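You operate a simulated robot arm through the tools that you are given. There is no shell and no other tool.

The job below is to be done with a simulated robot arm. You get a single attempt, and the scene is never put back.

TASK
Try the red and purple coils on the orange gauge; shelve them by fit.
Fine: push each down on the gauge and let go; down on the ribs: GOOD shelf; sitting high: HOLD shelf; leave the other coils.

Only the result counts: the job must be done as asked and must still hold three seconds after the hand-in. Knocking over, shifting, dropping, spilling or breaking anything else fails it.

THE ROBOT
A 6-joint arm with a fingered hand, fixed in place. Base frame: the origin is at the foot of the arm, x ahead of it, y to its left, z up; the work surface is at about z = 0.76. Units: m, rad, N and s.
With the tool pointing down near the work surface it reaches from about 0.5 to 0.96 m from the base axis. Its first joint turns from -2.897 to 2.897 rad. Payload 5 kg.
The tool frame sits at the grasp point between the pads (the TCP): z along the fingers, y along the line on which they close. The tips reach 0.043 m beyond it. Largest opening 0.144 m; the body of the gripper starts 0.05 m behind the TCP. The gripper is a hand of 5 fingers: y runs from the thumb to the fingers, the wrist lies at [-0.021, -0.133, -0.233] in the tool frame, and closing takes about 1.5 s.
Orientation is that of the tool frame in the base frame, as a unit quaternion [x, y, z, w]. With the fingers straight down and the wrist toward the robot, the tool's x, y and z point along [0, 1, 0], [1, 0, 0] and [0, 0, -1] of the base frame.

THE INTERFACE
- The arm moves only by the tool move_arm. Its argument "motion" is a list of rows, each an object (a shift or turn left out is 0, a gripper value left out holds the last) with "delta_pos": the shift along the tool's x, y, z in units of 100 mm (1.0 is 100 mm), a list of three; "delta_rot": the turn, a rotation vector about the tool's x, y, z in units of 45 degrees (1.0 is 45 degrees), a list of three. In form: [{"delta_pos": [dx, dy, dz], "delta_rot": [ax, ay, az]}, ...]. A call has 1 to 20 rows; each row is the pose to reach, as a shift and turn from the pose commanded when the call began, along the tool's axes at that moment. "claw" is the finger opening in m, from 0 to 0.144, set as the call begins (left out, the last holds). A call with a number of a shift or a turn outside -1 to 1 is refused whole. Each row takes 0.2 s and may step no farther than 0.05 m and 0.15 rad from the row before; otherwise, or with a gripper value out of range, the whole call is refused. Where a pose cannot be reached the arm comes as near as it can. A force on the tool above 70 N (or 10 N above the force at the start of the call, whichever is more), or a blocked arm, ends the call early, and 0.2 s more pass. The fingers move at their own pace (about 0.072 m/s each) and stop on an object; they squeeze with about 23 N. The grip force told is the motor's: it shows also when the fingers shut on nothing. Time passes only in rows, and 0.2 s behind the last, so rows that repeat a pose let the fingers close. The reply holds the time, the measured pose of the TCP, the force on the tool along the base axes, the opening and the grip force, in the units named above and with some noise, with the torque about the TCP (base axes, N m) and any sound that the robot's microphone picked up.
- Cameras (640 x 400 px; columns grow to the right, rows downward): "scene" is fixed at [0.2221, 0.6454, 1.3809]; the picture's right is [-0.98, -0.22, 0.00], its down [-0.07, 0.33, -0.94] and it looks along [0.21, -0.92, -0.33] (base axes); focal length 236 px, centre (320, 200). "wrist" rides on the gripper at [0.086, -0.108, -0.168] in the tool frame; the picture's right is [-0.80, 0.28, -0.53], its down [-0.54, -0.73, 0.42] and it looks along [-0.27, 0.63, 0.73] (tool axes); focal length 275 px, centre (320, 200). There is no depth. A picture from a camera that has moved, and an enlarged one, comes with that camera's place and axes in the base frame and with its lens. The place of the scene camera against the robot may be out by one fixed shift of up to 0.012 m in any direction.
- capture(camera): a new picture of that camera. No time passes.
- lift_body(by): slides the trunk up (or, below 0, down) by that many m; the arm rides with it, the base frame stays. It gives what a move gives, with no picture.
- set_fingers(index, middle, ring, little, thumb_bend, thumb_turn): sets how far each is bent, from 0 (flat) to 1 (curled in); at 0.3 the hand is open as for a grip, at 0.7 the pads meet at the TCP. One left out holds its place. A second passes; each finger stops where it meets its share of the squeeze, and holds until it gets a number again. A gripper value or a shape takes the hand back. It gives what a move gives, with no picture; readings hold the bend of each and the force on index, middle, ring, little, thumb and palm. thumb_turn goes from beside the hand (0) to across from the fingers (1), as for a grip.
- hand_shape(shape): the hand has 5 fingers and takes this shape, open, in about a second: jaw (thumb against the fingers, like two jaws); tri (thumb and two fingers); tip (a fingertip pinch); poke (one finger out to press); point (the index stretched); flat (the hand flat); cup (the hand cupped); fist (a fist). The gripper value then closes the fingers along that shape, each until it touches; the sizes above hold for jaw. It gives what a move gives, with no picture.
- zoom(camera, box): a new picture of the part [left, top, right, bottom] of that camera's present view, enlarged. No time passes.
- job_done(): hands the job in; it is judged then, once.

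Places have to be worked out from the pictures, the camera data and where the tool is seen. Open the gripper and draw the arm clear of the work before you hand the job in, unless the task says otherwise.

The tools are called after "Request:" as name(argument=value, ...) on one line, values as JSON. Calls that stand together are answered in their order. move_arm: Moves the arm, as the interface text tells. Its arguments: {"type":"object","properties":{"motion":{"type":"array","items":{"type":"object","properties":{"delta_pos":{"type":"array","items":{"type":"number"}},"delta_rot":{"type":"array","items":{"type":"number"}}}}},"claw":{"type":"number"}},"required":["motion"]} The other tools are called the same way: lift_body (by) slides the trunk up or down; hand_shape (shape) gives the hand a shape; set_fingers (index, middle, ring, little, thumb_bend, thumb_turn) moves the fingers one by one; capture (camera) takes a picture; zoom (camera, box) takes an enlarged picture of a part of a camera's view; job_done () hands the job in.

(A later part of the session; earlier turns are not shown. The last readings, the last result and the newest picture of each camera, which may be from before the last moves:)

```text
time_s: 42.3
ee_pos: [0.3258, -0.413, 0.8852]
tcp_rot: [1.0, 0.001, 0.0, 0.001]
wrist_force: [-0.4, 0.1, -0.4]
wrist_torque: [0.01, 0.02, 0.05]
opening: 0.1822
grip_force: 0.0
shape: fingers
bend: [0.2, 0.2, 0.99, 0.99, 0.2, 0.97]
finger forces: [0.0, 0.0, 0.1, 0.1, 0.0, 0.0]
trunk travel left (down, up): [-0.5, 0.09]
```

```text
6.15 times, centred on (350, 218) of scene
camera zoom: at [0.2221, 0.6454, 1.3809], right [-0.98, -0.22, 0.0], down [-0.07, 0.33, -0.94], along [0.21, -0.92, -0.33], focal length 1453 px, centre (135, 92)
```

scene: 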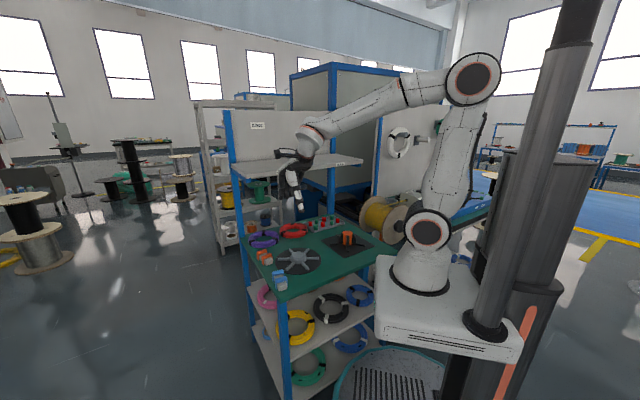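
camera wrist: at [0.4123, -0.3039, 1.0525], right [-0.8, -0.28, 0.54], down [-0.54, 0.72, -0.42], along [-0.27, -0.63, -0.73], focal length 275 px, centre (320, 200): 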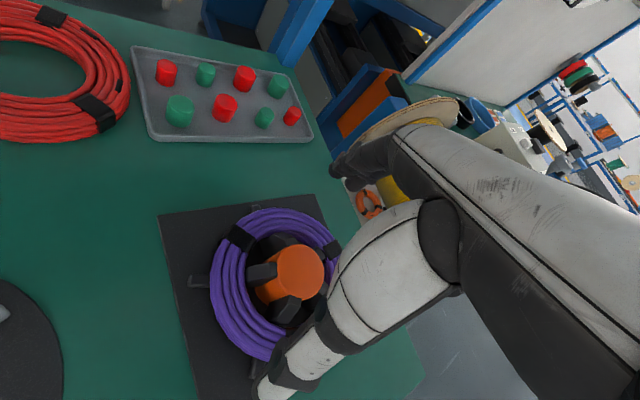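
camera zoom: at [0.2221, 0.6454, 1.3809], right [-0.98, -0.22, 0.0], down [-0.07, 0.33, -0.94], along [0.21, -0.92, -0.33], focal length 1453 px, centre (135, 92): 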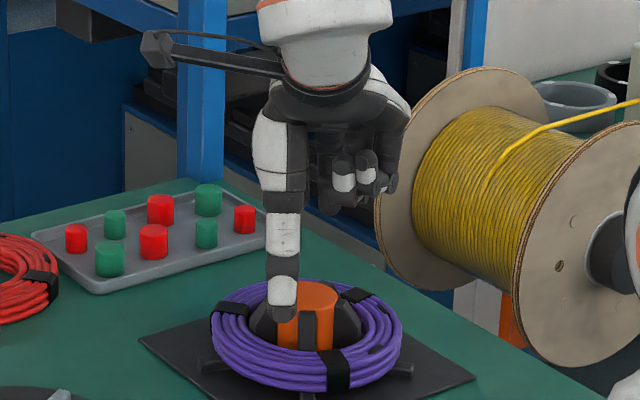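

The thumb tip is at y≈−0.097 and the fingers at about +0.11 in the tool frame; shifting back 5 mm centres them around the ring. All digits fall between ribs, so I descend.

Request:
move_arm(motion=[{"delta_pos": [0, -0.05, 0.15]}, {"delta_pos": [0, -0.05, 0.35]}, {"delta_pos": [0, -0.05, 0.55]}, {"delta_pos": [0, -0.05, 0.73]}, {"delta_pos": [0, -0.05, 0.73]}])

Request:
zoom(camera="wrist", box=[180, 120, 420, 400])

Request:
zoom(camera="scene", box=[320, 200, 384, 250])

```text
time_s: 43.5
ee_pos: [0.3264, -0.4087, 0.8119]
tcp_rot: [1.0, 0.001, -0.001, 0.002]
wrist_force: [0.7, 0.3, -0.1]
wrist_torque: [0.0, 0.03, -0.01]
opening: 0.1825
grip_force: 0.2
shape: fingers
bend: [0.2, 0.2, 0.99, 0.99, 0.2, 0.97]
finger forces: [0.0, 0.0, 0.0, 0.0, 0.0, 0.1]
trunk travel left (down, up): [-0.5, 0.09]
```

```text
1.43 times, centred on (300, 260) of wrist
camera zoom: at [0.412, -0.2993, 0.9795], right [-0.8, -0.28, 0.54], down [-0.54, 0.72, -0.42], along [-0.27, -0.63, -0.73], focal length 393 px, centre (349, 114)
```

zoom: 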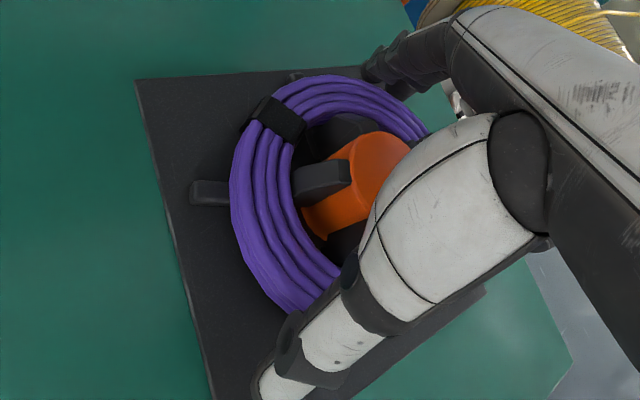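

```text
8.00 times, centred on (352, 225) of scene
camera zoom: at [0.2221, 0.6454, 1.3809], right [-0.98, -0.22, 0.0], down [-0.07, 0.33, -0.94], along [0.21, -0.92, -0.33], focal length 1889 px, centre (64, 0)
```

zoom: 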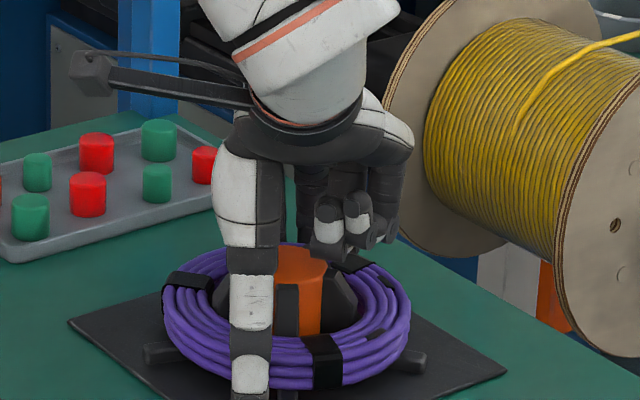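

The thumb and two fingers straddle the coil outside the ring; the curled fingers are just above the core. I go down 8 mm more and close gently.

Request:
move_arm(motion=[{"delta_pos": [0, 0, 0.04]}, {"delta_pos": [0, 0, 0.08]}, {"delta_pos": [0, 0, 0.08]}])

Request:
set_fingers(index=0.32, middle=0.32, thumb_bend=0.35)

Request:
zoom(camera="wrist", box=[180, 120, 420, 400])

Request:
zoom(camera="scene", box=[320, 200, 384, 250])

```text
time_s: 44.3
ee_pos: [0.3252, -0.4085, 0.8033]
tcp_rot: [1.0, 0.001, -0.001, 0.002]
wrist_force: [0.0, -0.9, 1.1]
wrist_torque: [-0.19, -0.02, 0.0]
opening: 0.1834
grip_force: 0.5
shape: fingers
bend: [0.2, 0.2, 0.99, 0.99, 0.2, 0.97]
finger forces: [1.7, 0.0, 0.0, 0.0, 0.0, 0.0]
trunk travel left (down, up): [-0.5, 0.09]
```

```text
time_s: 45.3
ee_pos: [0.3255, -0.4102, 0.8058]
tcp_rot: [1.0, 0.001, 0.0, 0.003]
wrist_force: [3.0, -4.9, 22.8]
wrist_torque: [-0.85, 0.03, -0.02]
opening: 0.1714
grip_force: 20.9
shape: fingers
bend: [0.23, 0.27, 0.99, 0.99, 0.28, 0.97]
finger forces: [12.4, 14.8, 0.0, 0.0, 14.4, 0.1]
trunk travel left (down, up): [-0.5, 0.09]
```

```text
1.43 times, centred on (300, 260) of wrist
camera zoom: at [0.4123, -0.2996, 0.9728], right [-0.8, -0.28, 0.54], down [-0.54, 0.72, -0.43], along [-0.27, -0.63, -0.73], focal length 393 px, centre (349, 114)
```

zoom: 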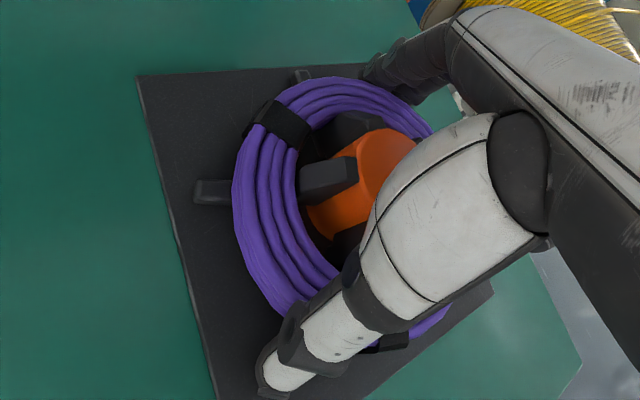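

```text
8.00 times, centred on (352, 225) of scene
camera zoom: at [0.2221, 0.6454, 1.3809], right [-0.98, -0.22, 0.0], down [-0.07, 0.33, -0.94], along [0.21, -0.92, -0.33], focal length 1889 px, centre (64, 0)
```

zoom: 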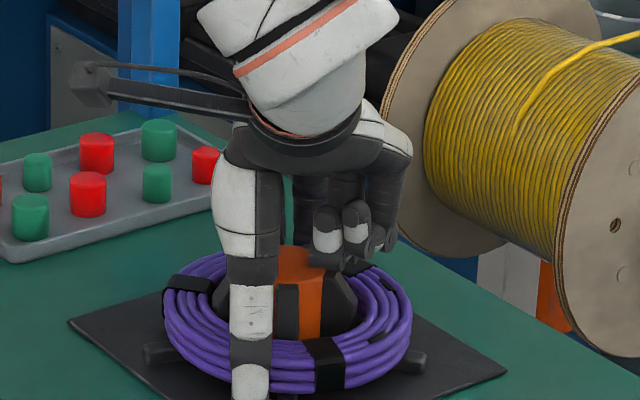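

The fingertips are pressing on the plate (22 N upward on the hand), not just on the coil. I raise 6 mm and close again.

Request:
move_arm(motion=[{"delta_pos": [0, 0, -0.03]}, {"delta_pos": [0, 0, -0.06]}, {"delta_pos": [0, 0, -0.06]}])

Request:
set_fingers(index=0.4, middle=0.4, thumb_bend=0.45)

Request:
zoom(camera="scene", box=[320, 200, 384, 250])

Request:
zoom(camera="wrist", box=[180, 120, 420, 400])

```text
time_s: 46.1
ee_pos: [0.3247, -0.4081, 0.8082]
tcp_rot: [1.0, 0.002, -0.002, 0.001]
wrist_force: [5.6, -2.6, -2.0]
wrist_torque: [0.04, -0.13, 0.09]
opening: 0.1703
grip_force: 15.0
shape: fingers
bend: [0.24, 0.27, 0.99, 0.99, 0.29, 0.97]
finger forces: [8.2, 8.0, 0.0, 0.0, 13.6, 0.0]
trunk travel left (down, up): [-0.5, 0.09]
```

```text
time_s: 47.1
ee_pos: [0.3251, -0.409, 0.8089]
tcp_rot: [1.0, 0.001, -0.001, 0.002]
wrist_force: [2.0, -0.2, -0.4]
wrist_torque: [-0.01, -0.12, 0.06]
opening: 0.1659
grip_force: 20.7
shape: fingers
bend: [0.23, 0.25, 0.99, 0.99, 0.34, 0.98]
finger forces: [9.4, 11.6, 0.0, 0.1, 21.0, 0.1]
trunk travel left (down, up): [-0.5, 0.09]
```

```text
8.00 times, centred on (352, 225) of scene
camera zoom: at [0.2221, 0.6454, 1.3809], right [-0.98, -0.22, 0.0], down [-0.07, 0.33, -0.94], along [0.21, -0.92, -0.33], focal length 1889 px, centre (64, 0)
```

zoom: 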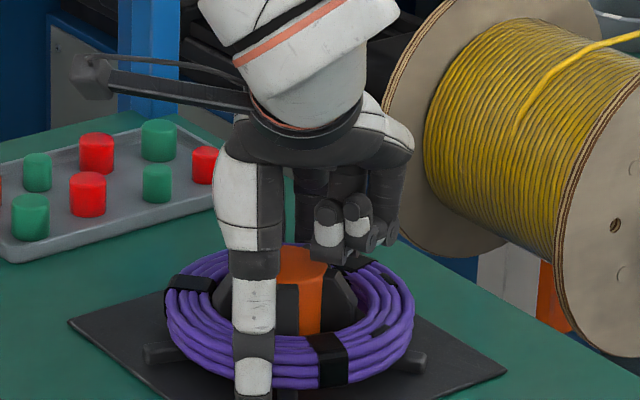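

```text
1.43 times, centred on (300, 260) of wrist
camera zoom: at [0.4119, -0.2994, 0.9773], right [-0.79, -0.28, 0.54], down [-0.54, 0.72, -0.42], along [-0.27, -0.63, -0.73], focal length 393 px, centre (349, 114)
```

zoom: 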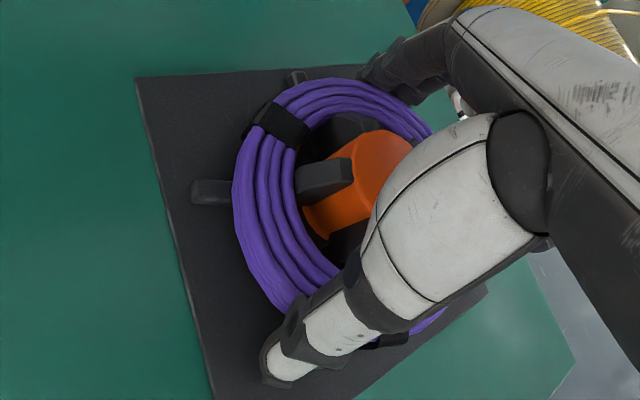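

The squeeze is balanced (9.4+11.6 against 21 N) and opening 0.166 matches the coil's outer diameter. I lift slowly off the gauge.

Request:
move_arm(motion=[{"delta_pos": [0, 0, -0.06]}, {"delta_pos": [0, 0, -0.12]}, {"delta_pos": [0, 0, -0.18]}, {"delta_pos": [0, 0, -0.24]}, {"delta_pos": [0, 0, -0.3]}, {"delta_pos": [0, 0, -0.3]}])

Request:
zoom(camera="scene", box=[320, 195, 384, 245])

Request:
zoom(camera="wrist", box=[180, 120, 420, 400])

```text
time_s: 48.5
ee_pos: [0.3256, -0.4087, 0.8396]
tcp_rot: [1.0, 0.0, 0.0, 0.002]
wrist_force: [1.1, 0.6, -2.4]
wrist_torque: [0.0, -0.04, -0.02]
opening: 0.1649
grip_force: 21.1
shape: fingers
bend: [0.23, 0.25, 0.99, 0.99, 0.35, 0.98]
finger forces: [9.6, 11.7, 0.0, 0.0, 20.5, 0.1]
trunk travel left (down, up): [-0.5, 0.09]
```

```text
8.00 times, centred on (352, 220) of scene
camera zoom: at [0.2221, 0.6454, 1.3809], right [-0.98, -0.22, 0.0], down [-0.07, 0.33, -0.94], along [0.21, -0.92, -0.33], focal length 1889 px, centre (64, 40)
```

zoom: 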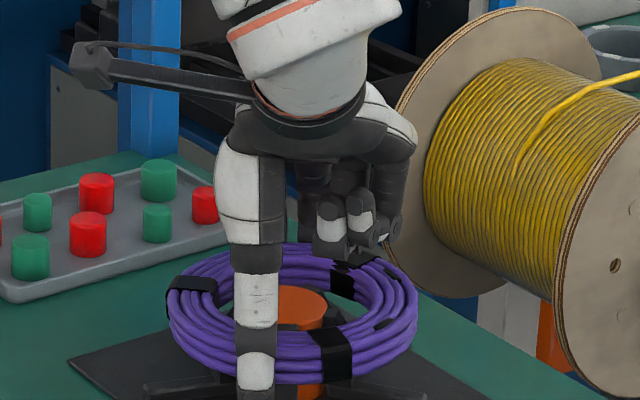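

```text
1.43 times, centred on (300, 260) of wrist
camera zoom: at [0.4118, -0.2989, 1.0075], right [-0.8, -0.28, 0.54], down [-0.54, 0.72, -0.43], along [-0.27, -0.63, -0.73], focal length 393 px, centre (349, 114)
```

zoom: 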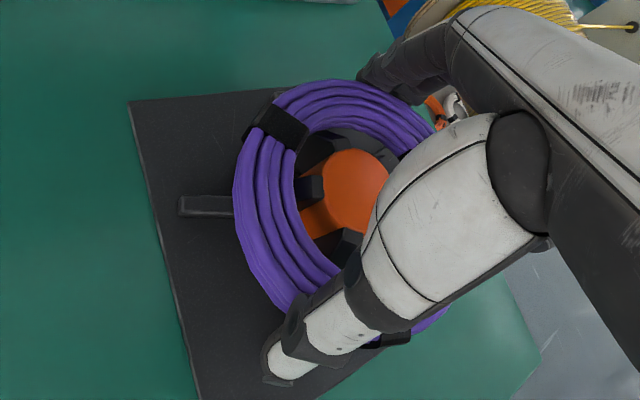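

The wide grip holds the coil level, and it weighs about 2.4 N. I lift clear of the core and move away from the shelf edge toward the open corridor on the left.

Request:
move_arm(motion=[{"delta_pos": [0, 0, -0.2]}, {"delta_pos": [0, 0, -0.4]}, {"delta_pos": [0, 0, -0.6]}, {"delta_pos": [0.25, -0.25, -0.65]}, {"delta_pos": [0.5, -0.5, -0.65]}, {"delta_pos": [0.75, -0.75, -0.65]}, {"delta_pos": [0.95, -1.0, -0.65]}, {"delta_pos": [0.95, -1.0, -0.65]}])

Request:
zoom(camera="scene", box=[270, 150, 400, 260])

```text
time_s: 50.3
ee_pos: [0.421, -0.3067, 0.9041]
tcp_rot: [1.0, 0.001, -0.001, 0.002]
wrist_force: [0.8, -0.2, -2.0]
wrist_torque: [0.01, 0.0, 0.04]
opening: 0.1646
grip_force: 19.7
shape: fingers
bend: [0.23, 0.25, 0.99, 0.99, 0.35, 0.98]
finger forces: [9.0, 11.4, 0.0, 0.0, 19.9, 0.0]
trunk travel left (down, up): [-0.5, 0.09]
```

```text
3.64 times, centred on (335, 205) of scene
camera zoom: at [0.2221, 0.6454, 1.3809], right [-0.98, -0.22, 0.0], down [-0.07, 0.33, -0.94], along [0.21, -0.92, -0.33], focal length 859 px, centre (266, 182)
```

zoom: 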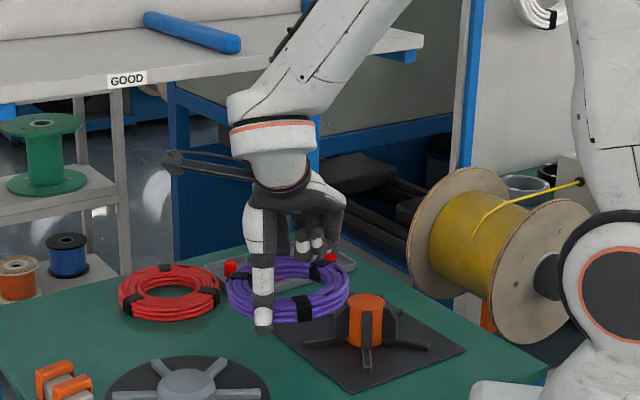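

The grip is steady and the gauge undisturbed. I continue to the open corridor, rotating the hand to -45°.

Request:
move_arm(motion=[{"delta_pos": [0.2, -0.24, 0], "delta_rot": [0, 0, -0.12]}, {"delta_pos": [0.4, -0.48, 0], "delta_rot": [0, 0, -0.25]}, {"delta_pos": [0.6, -0.72, 0], "delta_rot": [0, 0, -0.37]}, {"delta_pos": [0.79, -0.97, 0], "delta_rot": [0, 0, -0.5]}, {"delta_pos": [0.79, -0.97, 0], "delta_rot": [0, 0, -0.5]}])

Request:
move_arm(motion=[{"delta_pos": [0.09, -0.2, 0], "delta_rot": [0, 0, -0.12]}, {"delta_pos": [0.18, -0.4, 0], "delta_rot": [0, 0, -0.25]}, {"delta_pos": [0.27, -0.6, 0], "delta_rot": [0, 0, -0.37]}, {"delta_pos": [0.345, -0.83, 0], "delta_rot": [0, 0, -0.5]}, {"delta_pos": [0.345, -0.83, 0], "delta_rot": [0, 0, -0.5]}])

Request:
capture(camera="scene")

```text
time_s: 51.5
ee_pos: [0.5006, -0.2104, 0.904]
tcp_rot: [0.981, 0.196, -0.001, 0.002]
wrist_force: [0.4, 0.7, -2.8]
wrist_torque: [0.0, -0.01, -0.01]
opening: 0.1645
grip_force: 19.7
shape: fingers
bend: [0.23, 0.25, 0.99, 0.99, 0.35, 0.98]
finger forces: [8.8, 11.5, 0.1, 0.1, 19.9, 0.0]
trunk travel left (down, up): [-0.5, 0.09]
```

```text
time_s: 52.7
ee_pos: [0.4989, -0.1218, 0.9024]
tcp_rot: [0.923, 0.384, -0.002, 0.001]
wrist_force: [0.1, -0.2, -2.2]
wrist_torque: [0.03, -0.06, -0.03]
opening: 0.1644
grip_force: 20.2
shape: fingers
bend: [0.23, 0.25, 0.99, 0.99, 0.35, 0.98]
finger forces: [8.7, 11.4, 0.0, 0.0, 20.0, 0.0]
trunk travel left (down, up): [-0.5, 0.09]
```

```text
taken
```

scene: 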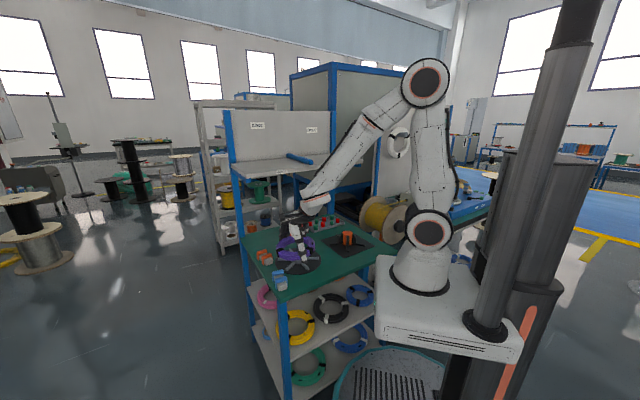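

Now at p≈17 cm in front of the shelf edge. I raise straight up to above shelf height.

Request:
move_arm(motion=[{"delta_pos": [0, 0, -0.33]}, {"delta_pos": [0, 0, -0.66]}, {"delta_pos": [0, 0, -1.0]}])

Request:
move_arm(motion=[{"delta_pos": [0, 0, -0.33]}, {"delta_pos": [0, 0, -0.66]}, {"delta_pos": [0, 0, -1.0]}])

Request:
move_arm(motion=[{"delta_pos": [0, 0, -0.33]}, {"delta_pos": [0, 0, -0.66]}, {"delta_pos": [0, 0, -1.0]}])

Request:
move_arm(motion=[{"delta_pos": [0, 0, -0.33]}, {"delta_pos": [0, 0, -0.66]}, {"delta_pos": [0, 0, -0.85]}, {"delta_pos": [0, 0, -0.85]}])

Request:
capture(camera="wrist")

Request:
zoom(camera="scene", box=[220, 50, 400, 200])

```text
time_s: 53.5
ee_pos: [0.4986, -0.1217, 1.0041]
tcp_rot: [0.923, 0.384, -0.002, 0.001]
wrist_force: [1.2, -0.2, -2.5]
wrist_torque: [0.0, -0.02, -0.01]
opening: 0.1642
grip_force: 19.9
shape: fingers
bend: [0.23, 0.25, 0.99, 0.99, 0.35, 0.98]
finger forces: [8.6, 11.5, 0.0, 0.0, 19.8, 0.0]
trunk travel left (down, up): [-0.5, 0.09]
```

```text
time_s: 54.3
ee_pos: [0.4988, -0.121, 1.1041]
tcp_rot: [0.923, 0.384, -0.001, 0.001]
wrist_force: [-0.8, -0.4, -2.0]
wrist_torque: [0.03, -0.05, 0.0]
opening: 0.1639
grip_force: 19.9
shape: fingers
bend: [0.23, 0.25, 0.99, 0.99, 0.35, 0.98]
finger forces: [8.5, 11.4, 0.0, 0.1, 19.7, 0.1]
trunk travel left (down, up): [-0.5, 0.09]
```

```text
time_s: 55.1
ee_pos: [0.4992, -0.1195, 1.2029]
tcp_rot: [0.924, 0.384, -0.001, 0.001]
wrist_force: [0.0, 0.2, -2.6]
wrist_torque: [0.0, -0.04, 0.04]
opening: 0.1642
grip_force: 19.6
shape: fingers
bend: [0.23, 0.25, 0.99, 0.99, 0.35, 0.98]
finger forces: [8.6, 11.3, 0.0, 0.0, 19.7, 0.1]
trunk travel left (down, up): [-0.5, 0.09]
```

```text
time_s: 56.1
ee_pos: [0.4998, -0.1193, 1.2893]
tcp_rot: [0.924, 0.383, -0.002, 0.002]
wrist_force: [0.2, -0.2, -2.2]
wrist_torque: [0.0, 0.0, -0.03]
opening: 0.1636
grip_force: 19.5
shape: fingers
bend: [0.23, 0.25, 0.99, 0.99, 0.35, 0.98]
finger forces: [8.5, 11.3, 0.1, 0.0, 19.7, 0.0]
trunk travel left (down, up): [-0.5, 0.09]
```

```text
taken
camera wrist: at [0.4851, 0.0186, 1.4561], right [-0.36, -0.76, 0.54], down [-0.9, 0.13, -0.42], along [0.25, -0.63, -0.73], focal length 275 px, centre (320, 200)
```

wrist: 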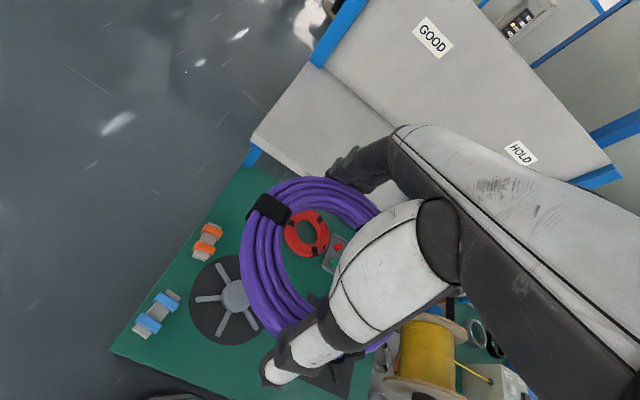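

```text
2.67 times, centred on (310, 125) of scene
camera zoom: at [0.2221, 0.6454, 1.3809], right [-0.98, -0.22, 0.0], down [-0.07, 0.33, -0.94], along [0.21, -0.92, -0.33], focal length 630 px, centre (347, 400)
```

zoom: 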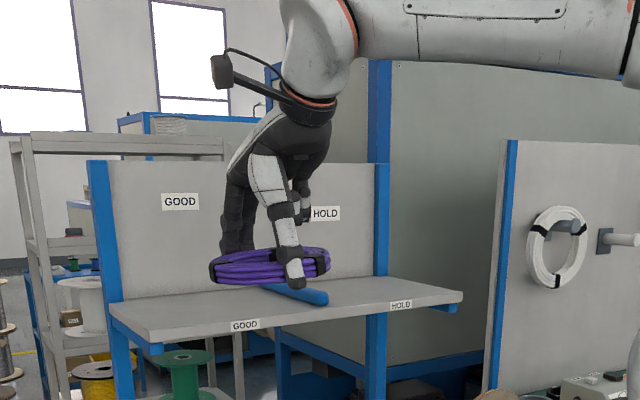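

The coil hangs level above shelf height. GOOD's free area is centred near (0.685,-0.355), between the divider and the left end. I move forward over it.

Request:
move_arm(motion=[{"delta_pos": [-0.04, 0.33, 0]}, {"delta_pos": [-0.08, 0.66, 0]}, {"delta_pos": [-0.12, 1.0, 0]}])

Request:
move_arm(motion=[{"delta_pos": [-0.04, 0.33, 0]}, {"delta_pos": [-0.08, 0.66, 0]}, {"delta_pos": [-0.12, 1.0, 0]}])

Request:
move_arm(motion=[{"delta_pos": [-0.04, 0.33, 0]}, {"delta_pos": [-0.08, 0.66, 0]}, {"delta_pos": [-0.12, 0.97, 0]}, {"delta_pos": [-0.12, 0.97, 0]}])

Request:
capture(camera="wrist")

Request:
zoom(camera="scene", box=[220, 80, 350, 190])

```text
time_s: 56.9
ee_pos: [0.5616, -0.2, 1.2868]
tcp_rot: [0.924, 0.383, -0.002, 0.001]
wrist_force: [-0.1, -0.3, -2.8]
wrist_torque: [0.03, 0.0, 0.01]
opening: 0.1637
grip_force: 20.2
shape: fingers
bend: [0.23, 0.25, 0.99, 0.99, 0.35, 0.98]
finger forces: [8.7, 11.5, 0.0, 0.0, 19.8, 0.1]
trunk travel left (down, up): [-0.5, 0.09]
```

```text
time_s: 57.7
ee_pos: [0.6255, -0.278, 1.2885]
tcp_rot: [0.923, 0.384, -0.002, 0.0]
wrist_force: [-0.1, -0.2, -2.6]
wrist_torque: [0.04, 0.0, -0.01]
opening: 0.1637
grip_force: 20.1
shape: fingers
bend: [0.23, 0.25, 0.99, 0.99, 0.35, 0.98]
finger forces: [8.7, 11.3, 0.0, 0.0, 19.6, 0.1]
trunk travel left (down, up): [-0.5, 0.09]
```

```text
time_s: 58.7
ee_pos: [0.683, -0.3564, 1.2889]
tcp_rot: [0.924, 0.383, -0.001, 0.002]
wrist_force: [0.3, -0.5, -1.8]
wrist_torque: [0.04, -0.03, 0.03]
opening: 0.1636
grip_force: 20.1
shape: fingers
bend: [0.23, 0.25, 0.99, 0.99, 0.35, 0.98]
finger forces: [8.6, 11.4, 0.0, 0.0, 19.7, 0.1]
trunk travel left (down, up): [-0.5, 0.09]
```

```text
taken
camera wrist: at [0.6688, -0.2175, 1.4569], right [-0.36, -0.76, 0.54], down [-0.9, 0.13, -0.42], along [0.25, -0.63, -0.73], focal length 275 px, centre (320, 200)
```

wrist: 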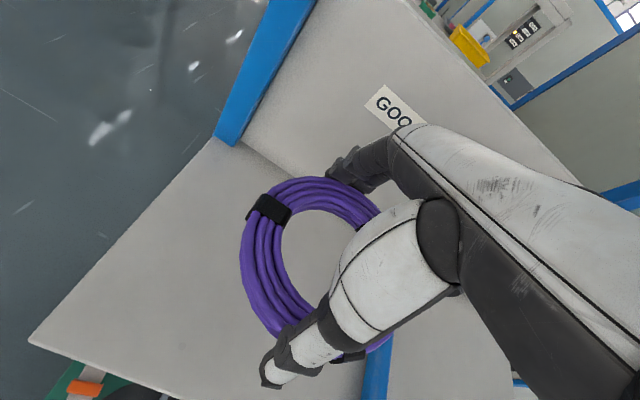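

```text
3.64 times, centred on (285, 135) of scene
camera zoom: at [0.2221, 0.6454, 1.3809], right [-0.98, -0.22, 0.0], down [-0.07, 0.33, -0.94], along [0.21, -0.92, -0.33], focal length 859 px, centre (447, 436)
```

zoom: 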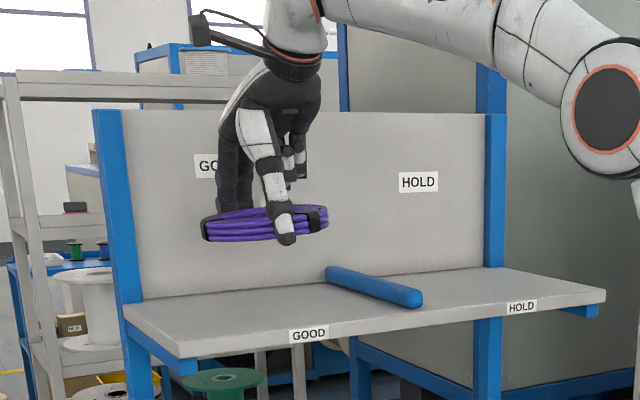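

Over the GOOD area with about 3 cm finger clearance to the back board. I lower toward the shelf.

Request:
move_arm(motion=[{"delta_pos": [0, 0, 0.25]}, {"delta_pos": [0, 0, 0.5]}, {"delta_pos": [0, 0, 0.7]}, {"delta_pos": [0, 0, 0.8]}, {"delta_pos": [0, 0, 0.8]}])

Request:
zoom(camera="scene", box=[240, 120, 340, 195])

```text
time_s: 59.9
ee_pos: [0.6847, -0.3562, 1.2087]
tcp_rot: [0.923, 0.384, 0.0, 0.001]
wrist_force: [-1.0, 0.3, -2.1]
wrist_torque: [0.03, -0.03, 0.04]
opening: 0.1633
grip_force: 20.0
shape: fingers
bend: [0.23, 0.25, 0.99, 0.99, 0.35, 0.98]
finger forces: [8.6, 11.4, 0.0, 0.1, 19.6, 0.0]
trunk travel left (down, up): [-0.5, 0.09]
```

```text
5.33 times, centred on (290, 158) of scene
camera zoom: at [0.2221, 0.6454, 1.3809], right [-0.98, -0.22, 0.0], down [-0.07, 0.33, -0.94], along [0.21, -0.92, -0.33], focal length 1259 px, centre (480, 427)
```

zoom: 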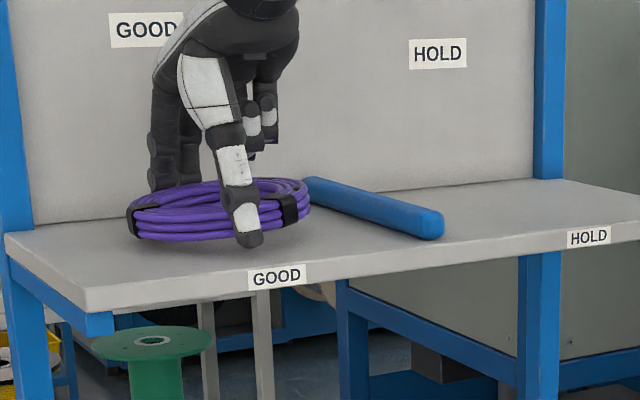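

The thumb tip is close to the shelf surface. I lower in small steps until contact is felt.

Request:
move_arm(motion=[{"delta_pos": [0, 0, 0.04]}, {"delta_pos": [0, 0, 0.08]}, {"delta_pos": [0, 0, 0.08]}])

Request:
zoom(camera="scene", box=[250, 140, 310, 180])

```text
time_s: 60.7
ee_pos: [0.6854, -0.356, 1.2018]
tcp_rot: [0.924, 0.383, -0.001, 0.002]
wrist_force: [-1.0, 0.5, 3.3]
wrist_torque: [-0.33, -0.28, 0.0]
opening: 0.1637
grip_force: 22.1
shape: fingers
bend: [0.23, 0.25, 0.99, 0.99, 0.35, 0.98]
finger forces: [9.0, 15.4, 0.1, 0.1, 19.2, 0.0]
trunk travel left (down, up): [-0.5, 0.09]
```

```text
10.00 times, centred on (280, 160) of scene
camera zoom: at [0.2221, 0.6454, 1.3809], right [-0.98, -0.22, 0.0], down [-0.07, 0.33, -0.94], along [0.21, -0.92, -0.33], focal length 2361 px, centre (720, 600)
```

zoom: 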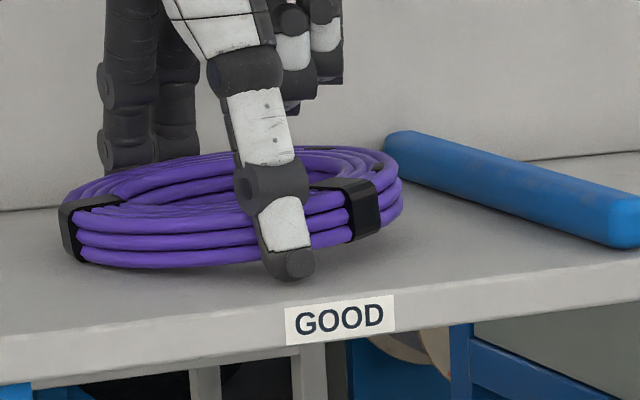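

The fingertips touch the shelf (top about 1.16), with the coil's underside a few mm above. I open the fingers to let it down.

Request:
set_fingers(index=0.15, middle=0.15, thumb_bend=0.18)

Request:
zoom(camera="scene", box=[240, 130, 330, 190])

```text
time_s: 61.7
ee_pos: [0.684, -0.3542, 1.2006]
tcp_rot: [0.924, 0.383, -0.001, 0.002]
wrist_force: [-0.2, -0.4, 0.0]
wrist_torque: [-0.02, 0.01, 0.0]
opening: 0.1935
grip_force: 0.1
shape: fingers
bend: [0.15, 0.15, 0.99, 0.99, 0.18, 0.97]
finger forces: [0.0, 0.0, 0.0, 0.1, 0.0, 0.1]
trunk travel left (down, up): [-0.5, 0.09]
```

```text
6.67 times, centred on (285, 160) of scene
camera zoom: at [0.2221, 0.6454, 1.3809], right [-0.98, -0.22, 0.0], down [-0.07, 0.33, -0.94], along [0.21, -0.92, -0.33], focal length 1574 px, centre (553, 467)
```

zoom: 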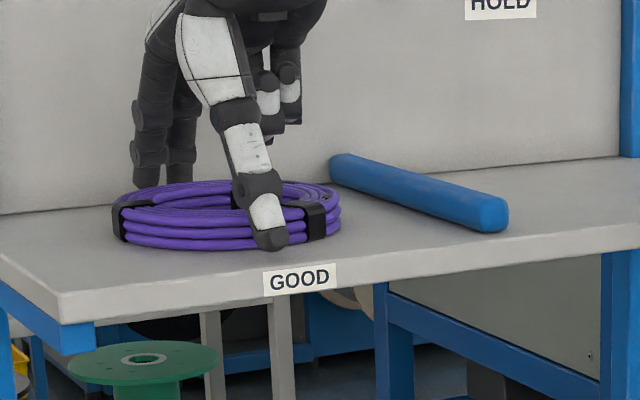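

The purple coil now rests on the GOOD shelf. I raise the hand straight up and look.

Request:
move_arm(motion=[{"delta_pos": [0, 0, -0.2]}, {"delta_pos": [0, 0, -0.5]}, {"delta_pos": [0, 0, -0.9]}, {"delta_pos": [0, 0, -0.9]}])

Request:
zoom(camera="scene", box=[230, 100, 360, 190])

Request:
capture(camera="wrist")

```text
time_s: 62.7
ee_pos: [0.685, -0.3541, 1.291]
tcp_rot: [0.924, 0.383, -0.002, 0.002]
wrist_force: [-0.7, -0.1, 1.0]
wrist_torque: [-0.03, -0.02, 0.01]
opening: 0.1937
grip_force: 0.1
shape: fingers
bend: [0.15, 0.15, 0.99, 0.99, 0.18, 0.97]
finger forces: [0.0, 0.0, 0.0, 0.1, 0.1, 0.0]
trunk travel left (down, up): [-0.5, 0.09]
```

```text
4.44 times, centred on (295, 145) of scene
camera zoom: at [0.2221, 0.6454, 1.3809], right [-0.98, -0.22, 0.0], down [-0.07, 0.33, -0.94], along [0.21, -0.92, -0.33], focal length 1049 px, centre (431, 444)
```

zoom: 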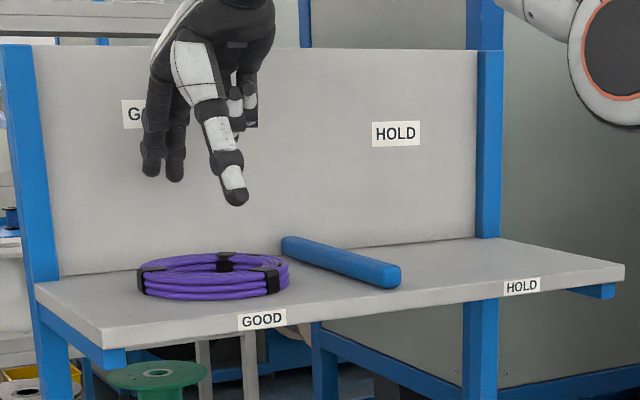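

```text
taken
camera wrist: at [0.6696, -0.216, 1.4588], right [-0.36, -0.76, 0.54], down [-0.9, 0.13, -0.42], along [0.25, -0.63, -0.73], focal length 275 px, centre (320, 200)
```

wrist: 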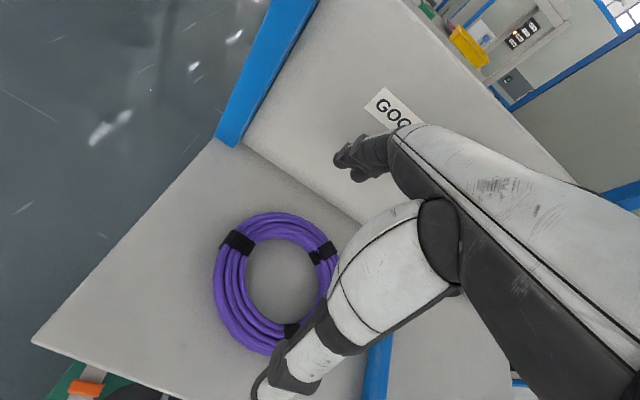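

Purple is safely on the GOOD shelf. Next is red: I retreat in front of the shelf and descend through the same corridor, setting the tri shape.

Request:
move_arm(motion=[{"delta_pos": [0.06, -0.5, 0]}, {"delta_pos": [0.12, -1.0, 0]}])

Request:
move_arm(motion=[{"delta_pos": [0.06, -0.5, 0]}, {"delta_pos": [0.12, -1.0, 0]}])

Request:
move_arm(motion=[{"delta_pos": [0.06, -0.5, 0]}, {"delta_pos": [0.12, -0.97, 0]}, {"delta_pos": [0.12, -0.97, 0]}])

Request:
hand_shape(shape="tri")

Request:
move_arm(motion=[{"delta_pos": [0, 0, 0.45]}, {"delta_pos": [0, 0, 0.9]}, {"delta_pos": [0, 0, 1.0]}])

Request:
move_arm(motion=[{"delta_pos": [0, 0, 0.45]}, {"delta_pos": [0, 0, 0.9]}, {"delta_pos": [0, 0, 1.0]}])

Request:
move_arm(motion=[{"delta_pos": [0, 0, 0.45]}, {"delta_pos": [0, 0, 0.9]}, {"delta_pos": [0, 0, 1.0]}])

Request:
move_arm(motion=[{"delta_pos": [0, 0, 0.4]}, {"delta_pos": [0, 0, 0.8]}, {"delta_pos": [0, 0, 0.8]}])

Request:
capture(camera="wrist")

```text
refused: row 1 steps farther than a row can; nothing moved
```

```text
refused: row 1 steps farther than a row can; nothing moved
```

```text
refused: row 1 steps farther than a row can; nothing moved
```

```text
time_s: 63.6
ee_pos: [0.6861, -0.3539, 1.2903]
tcp_rot: [0.924, 0.383, -0.001, 0.001]
wrist_force: [-0.8, 0.5, 0.8]
wrist_torque: [0.0, 0.0, -0.01]
opening: 0.1435
grip_force: 0.0
shape: tri
bend: [0.3, 0.3, 0.99, 0.99, 0.3, 0.98]
finger forces: [0.0, 0.0, 0.0, 0.0, 0.0, 0.1]
trunk travel left (down, up): [-0.5, 0.09]
```

```text
time_s: 64.6
ee_pos: [0.6884, -0.3581, 1.2187]
tcp_rot: [0.922, 0.386, 0.012, 0.023]
wrist_force: [-4.1, 3.5, 26.1]
wrist_torque: [-1.52, -1.4, -0.07]
opening: 0.1428
grip_force: 0.0
shape: tri
bend: [0.3, 0.3, 0.99, 0.99, 0.3, 0.98]
finger forces: [9.0, 17.3, 0.1, 0.0, 0.0, 0.0]
trunk travel left (down, up): [-0.5, 0.09]
stopped in row 3: the force on the tool passed its limit at 71 N (the readings are from after the stop); the commanded pose is now the measured one
```

```text
time_s: 65.0
ee_pos: [0.6931, -0.3615, 1.2109]
tcp_rot: [0.92, 0.388, 0.024, 0.044]
wrist_force: [-1.7, 0.8, 26.6]
wrist_torque: [-1.67, -1.53, -0.1]
opening: 0.1439
grip_force: 0.0
shape: tri
bend: [0.29, 0.3, 0.99, 0.99, 0.28, 0.97]
finger forces: [7.2, 17.3, 0.1, 0.0, 2.5, 0.0]
trunk travel left (down, up): [-0.5, 0.09]
stopped in row 1: the force on the tool passed its limit at 78 N (the readings are from after the stop); the commanded pose is now the measured one
```

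```text
time_s: 65.3
ee_pos: [0.6989, -0.3639, 1.2087]
tcp_rot: [0.919, 0.388, 0.034, 0.06]
wrist_force: [-2.2, 0.5, 20.7]
wrist_torque: [-0.5, -0.31, -0.1]
opening: 0.1439
grip_force: 0.0
shape: tri
bend: [0.29, 0.3, 0.99, 0.99, 0.26, 0.98]
finger forces: [3.2, 9.2, 0.1, 0.0, 9.0, 0.0]
trunk travel left (down, up): [-0.5, 0.09]
stopped in row 1: the force on the tool passed its limit at 123 N (the readings are from after the stop); the commanded pose is now the measured one
```

```text
time_s: 65.6
ee_pos: [0.705, -0.3662, 1.2096]
tcp_rot: [0.918, 0.387, 0.044, 0.072]
wrist_force: [-3.2, 1.1, 16.9]
wrist_torque: [0.63, 0.82, 0.0]
opening: 0.1443
grip_force: 0.0
shape: tri
bend: [0.3, 0.3, 0.99, 0.99, 0.23, 0.98]
finger forces: [0.1, 3.0, 0.0, 0.0, 14.5, 0.1]
trunk travel left (down, up): [-0.5, 0.09]
stopped in row 1: the force on the tool passed its limit at 106 N (the readings are from after the stop); the commanded pose is now the measured one
```

```text
taken
camera wrist: at [0.6649, -0.2143, 1.3595], right [-0.43, -0.72, 0.55], down [-0.83, 0.07, -0.55], along [0.36, -0.7, -0.62], focal length 275 px, centre (320, 200)
```

wrist: 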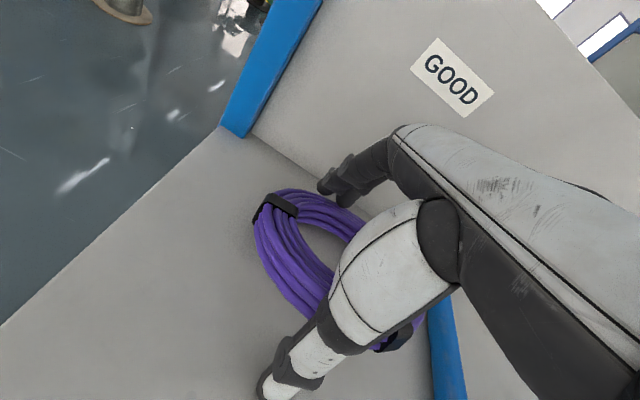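

My retreat rows were refused (a hair over the step limit), so the later descents pushed the hand down onto the coil and shelf. From now on I'll make such moves one at a time. First I go straight up.

Request:
move_arm(motion=[{"delta_pos": [0.005, 0.033, -0.197]}, {"delta_pos": [0.01, 0.067, -0.4]}, {"delta_pos": [0.02, 0.133, -0.788]}, {"delta_pos": [0.02, 0.133, -0.788]}])

Request:
zoom(camera="scene", box=[230, 100, 360, 190])

Request:
capture(camera="wrist")

```text
time_s: 66.6
ee_pos: [0.7047, -0.3674, 1.2842]
tcp_rot: [0.919, 0.387, 0.041, 0.068]
wrist_force: [0.7, -0.4, 0.2]
wrist_torque: [-0.02, 0.01, 0.01]
opening: 0.1438
grip_force: 0.0
shape: tri
bend: [0.3, 0.3, 0.99, 0.99, 0.3, 0.98]
finger forces: [0.0, 0.0, 0.0, 0.0, 0.1, 0.0]
trunk travel left (down, up): [-0.5, 0.09]
```

```text
4.44 times, centred on (295, 145) of scene
camera zoom: at [0.2221, 0.6454, 1.3809], right [-0.98, -0.22, 0.0], down [-0.07, 0.33, -0.94], along [0.21, -0.92, -0.33], focal length 1049 px, centre (431, 444)
```

zoom: 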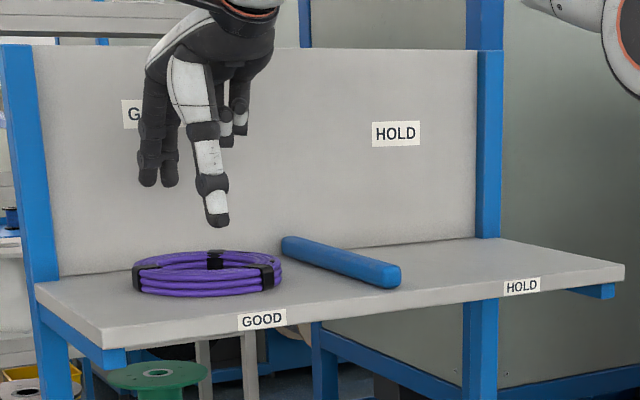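

```text
taken
camera wrist: at [0.6667, -0.2155, 1.435], right [-0.42, -0.72, 0.55], down [-0.84, 0.07, -0.54], along [0.35, -0.69, -0.63], focal length 275 px, centre (320, 200)
```

wrist: 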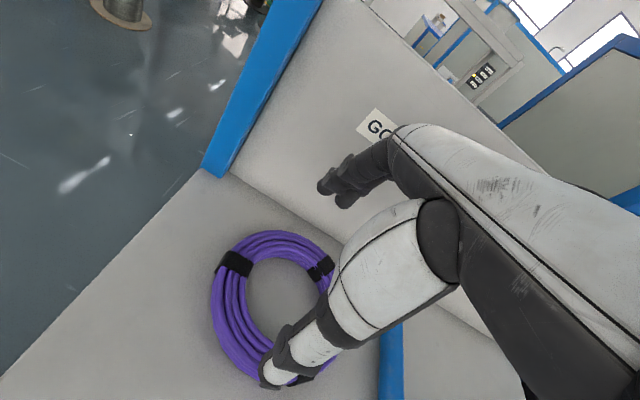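

Purple is intact and flat on the GOOD shelf (shifted only a few mm). I straighten the hand back to vertical, then retreat, checking each move.

Request:
move_arm(motion=[{"delta_pos": [0, -0.05, -0.1], "delta_rot": [0.1, -0.0146, 0]}, {"delta_pos": [0, -0.1, -0.1], "delta_rot": [0.2, -0.029, 0]}, {"delta_pos": [0, -0.1, -0.1], "delta_rot": [0.2, -0.029, 0]}])

```text
time_s: 67.4
ee_pos: [0.6959, -0.3602, 1.2921]
tcp_rot: [0.921, 0.389, 0.0, -0.001]
wrist_force: [0.4, -0.8, 0.0]
wrist_torque: [-0.03, 0.02, 0.01]
opening: 0.144
grip_force: 0.0
shape: tri
bend: [0.3, 0.3, 0.99, 0.99, 0.3, 0.98]
finger forces: [0.0, 0.0, 0.1, 0.0, 0.0, 0.1]
trunk travel left (down, up): [-0.5, 0.09]
```

The hand is vertical again. I retreat in three short moves.

Request:
move_arm(motion=[{"delta_pos": [0.04, -0.33, 0]}, {"delta_pos": [0.08, -0.66, 0]}, {"delta_pos": [0.12, -1.0, 0]}])

Request:
move_arm(motion=[{"delta_pos": [0.04, -0.33, 0]}, {"delta_pos": [0.08, -0.66, 0]}, {"delta_pos": [0.12, -1.0, 0]}])

Request:
move_arm(motion=[{"delta_pos": [0.04, -0.33, 0]}, {"delta_pos": [0.08, -0.66, 0]}, {"delta_pos": [0.12, -1.0, 0]}, {"delta_pos": [0.12, -1.0, 0]}])

```text
time_s: 68.2
ee_pos: [0.6306, -0.2808, 1.2936]
tcp_rot: [0.922, 0.387, 0.001, 0.0]
wrist_force: [0.4, -0.2, -0.4]
wrist_torque: [0.02, 0.01, -0.03]
opening: 0.1444
grip_force: 0.0
shape: tri
bend: [0.3, 0.3, 0.99, 0.99, 0.3, 0.98]
finger forces: [0.0, 0.1, 0.0, 0.0, 0.0, 0.0]
trunk travel left (down, up): [-0.5, 0.09]
```

```text
time_s: 69.0
ee_pos: [0.5703, -0.2034, 1.2935]
tcp_rot: [0.921, 0.39, 0.0, 0.001]
wrist_force: [0.7, 0.0, -0.1]
wrist_torque: [0.04, 0.04, 0.03]
opening: 0.144
grip_force: 0.1
shape: tri
bend: [0.3, 0.3, 0.99, 0.99, 0.3, 0.98]
finger forces: [0.1, 0.0, 0.1, 0.0, 0.0, 0.0]
trunk travel left (down, up): [-0.5, 0.09]
```

```text
time_s: 70.0
ee_pos: [0.5062, -0.1254, 1.292]
tcp_rot: [0.921, 0.389, 0.0, 0.001]
wrist_force: [-0.7, 0.2, 0.3]
wrist_torque: [-0.04, 0.0, -0.03]
opening: 0.1441
grip_force: 0.0
shape: tri
bend: [0.3, 0.3, 0.99, 0.99, 0.3, 0.98]
finger forces: [0.0, 0.0, 0.1, 0.1, 0.1, 0.0]
trunk travel left (down, up): [-0.5, 0.09]
```

I'm back in the corridor, 16 cm in front of the shelf edge. I descend now.

Request:
move_arm(motion=[{"delta_pos": [0, 0, 0.4]}, {"delta_pos": [0, 0, 0.8]}, {"delta_pos": [0, 0, 1.0]}])

Request:
move_arm(motion=[{"delta_pos": [0, 0, 0.4]}, {"delta_pos": [0, 0, 0.8]}, {"delta_pos": [0, 0, 1.0]}])

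Request:
move_arm(motion=[{"delta_pos": [0, 0, 0.4]}, {"delta_pos": [0, 0, 0.8]}, {"delta_pos": [0, 0, 1.0]}])

Request:
move_arm(claw=0.08, motion=[{"delta_pos": [0, 0, 0.4]}, {"delta_pos": [0, 0, 0.8]}, {"delta_pos": [0, 0, 0.9]}, {"delta_pos": [0, 0, 0.9]}])

Request:
capture(camera="wrist")

Request:
zoom(camera="scene", box=[220, 100, 400, 280])

```text
time_s: 70.8
ee_pos: [0.5075, -0.126, 1.1941]
tcp_rot: [0.921, 0.389, 0.002, 0.001]
wrist_force: [0.6, -1.2, -1.0]
wrist_torque: [0.02, 0.0, 0.01]
opening: 0.144
grip_force: 0.2
shape: tri
bend: [0.3, 0.3, 0.99, 0.99, 0.3, 0.98]
finger forces: [0.0, 0.0, 0.0, 0.1, 0.1, 0.0]
trunk travel left (down, up): [-0.5, 0.09]
```

```text
time_s: 71.6
ee_pos: [0.5058, -0.1264, 1.0918]
tcp_rot: [0.921, 0.389, 0.001, 0.001]
wrist_force: [-0.1, -0.4, 0.1]
wrist_torque: [0.03, 0.01, 0.03]
opening: 0.1439
grip_force: 0.0
shape: tri
bend: [0.3, 0.3, 0.99, 0.99, 0.3, 0.98]
finger forces: [0.1, 0.0, 0.0, 0.0, 0.0, 0.0]
trunk travel left (down, up): [-0.5, 0.09]
```

```text
time_s: 72.4
ee_pos: [0.5068, -0.1254, 0.9916]
tcp_rot: [0.921, 0.389, 0.001, 0.0]
wrist_force: [0.2, 0.0, -0.1]
wrist_torque: [-0.01, 0.03, -0.01]
opening: 0.1438
grip_force: 0.0
shape: tri
bend: [0.3, 0.3, 0.99, 0.99, 0.3, 0.98]
finger forces: [0.0, 0.0, 0.0, 0.0, 0.1, 0.1]
trunk travel left (down, up): [-0.5, 0.09]
```

```text
time_s: 73.4
ee_pos: [0.5065, -0.1245, 0.903]
tcp_rot: [0.921, 0.389, 0.001, -0.001]
wrist_force: [0.5, -0.2, -0.3]
wrist_torque: [0.02, 0.0, -0.03]
opening: 0.0805
grip_force: 0.0
shape: tri
bend: [0.74, 0.42, 0.99, 0.99, 0.67, 1.0]
finger forces: [0.1, 0.1, 0.1, 0.0, 0.0, 0.0]
trunk travel left (down, up): [-0.5, 0.09]
```

```text
taken
camera wrist: at [0.4894, 0.0135, 1.0707], right [-0.35, -0.77, 0.53], down [-0.9, 0.12, -0.42], along [0.26, -0.63, -0.73], focal length 275 px, centre (320, 200)
```

wrist: 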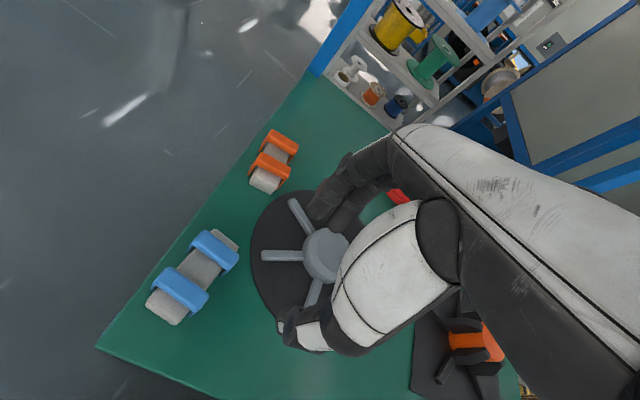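

```text
2.22 times, centred on (310, 190) of scene
camera zoom: at [0.2221, 0.6454, 1.3809], right [-0.98, -0.22, 0.0], down [-0.07, 0.33, -0.94], along [0.21, -0.92, -0.33], focal length 525 px, centre (342, 222)
```

zoom: 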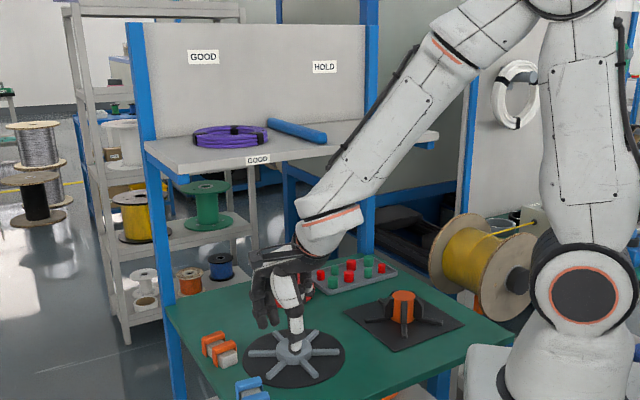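

Next I approach red's near side (red centre about (0.617,-0.467)) diagonally at this height.

Request:
move_arm(motion=[{"delta_pos": [-0.2, 0.28, 0]}, {"delta_pos": [-0.4, 0.57, 0]}, {"delta_pos": [-0.56, 0.85, 0]}])

Request:
move_arm(motion=[{"delta_pos": [-0.2, 0.28, 0.1]}, {"delta_pos": [-0.4, 0.57, 0.2]}, {"delta_pos": [-0.56, 0.85, 0.25]}, {"delta_pos": [-0.56, 0.85, 0.25]}])

Request:
capture(camera="wrist")

```text
time_s: 74.2
ee_pos: [0.5297, -0.2243, 0.9018]
tcp_rot: [0.921, 0.389, 0.0, -0.001]
wrist_force: [-0.5, 0.3, 0.3]
wrist_torque: [0.02, 0.0, 0.0]
opening: 0.0801
grip_force: 0.0
shape: tri
bend: [0.74, 0.43, 0.99, 0.99, 0.67, 1.0]
finger forces: [0.0, 0.1, 0.1, 0.0, 0.0, 0.0]
trunk travel left (down, up): [-0.5, 0.09]
```

```text
time_s: 75.2
ee_pos: [0.5514, -0.3253, 0.8785]
tcp_rot: [0.921, 0.389, 0.0, 0.001]
wrist_force: [0.2, -0.7, -0.3]
wrist_torque: [0.0, -0.02, -0.03]
opening: 0.0807
grip_force: 0.0
shape: tri
bend: [0.74, 0.43, 0.99, 0.99, 0.67, 1.0]
finger forces: [0.0, 0.0, 0.0, 0.0, 0.0, 0.0]
trunk travel left (down, up): [-0.5, 0.09]
```

```text
taken
camera wrist: at [0.5334, -0.1873, 1.0466], right [-0.35, -0.77, 0.53], down [-0.9, 0.12, -0.42], along [0.26, -0.63, -0.73], focal length 275 px, centre (320, 200)
```

wrist: 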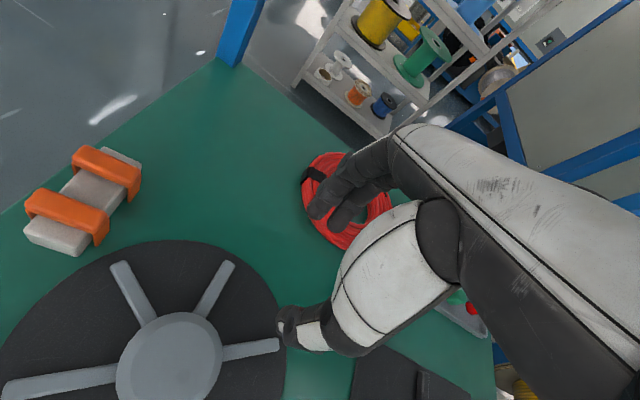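

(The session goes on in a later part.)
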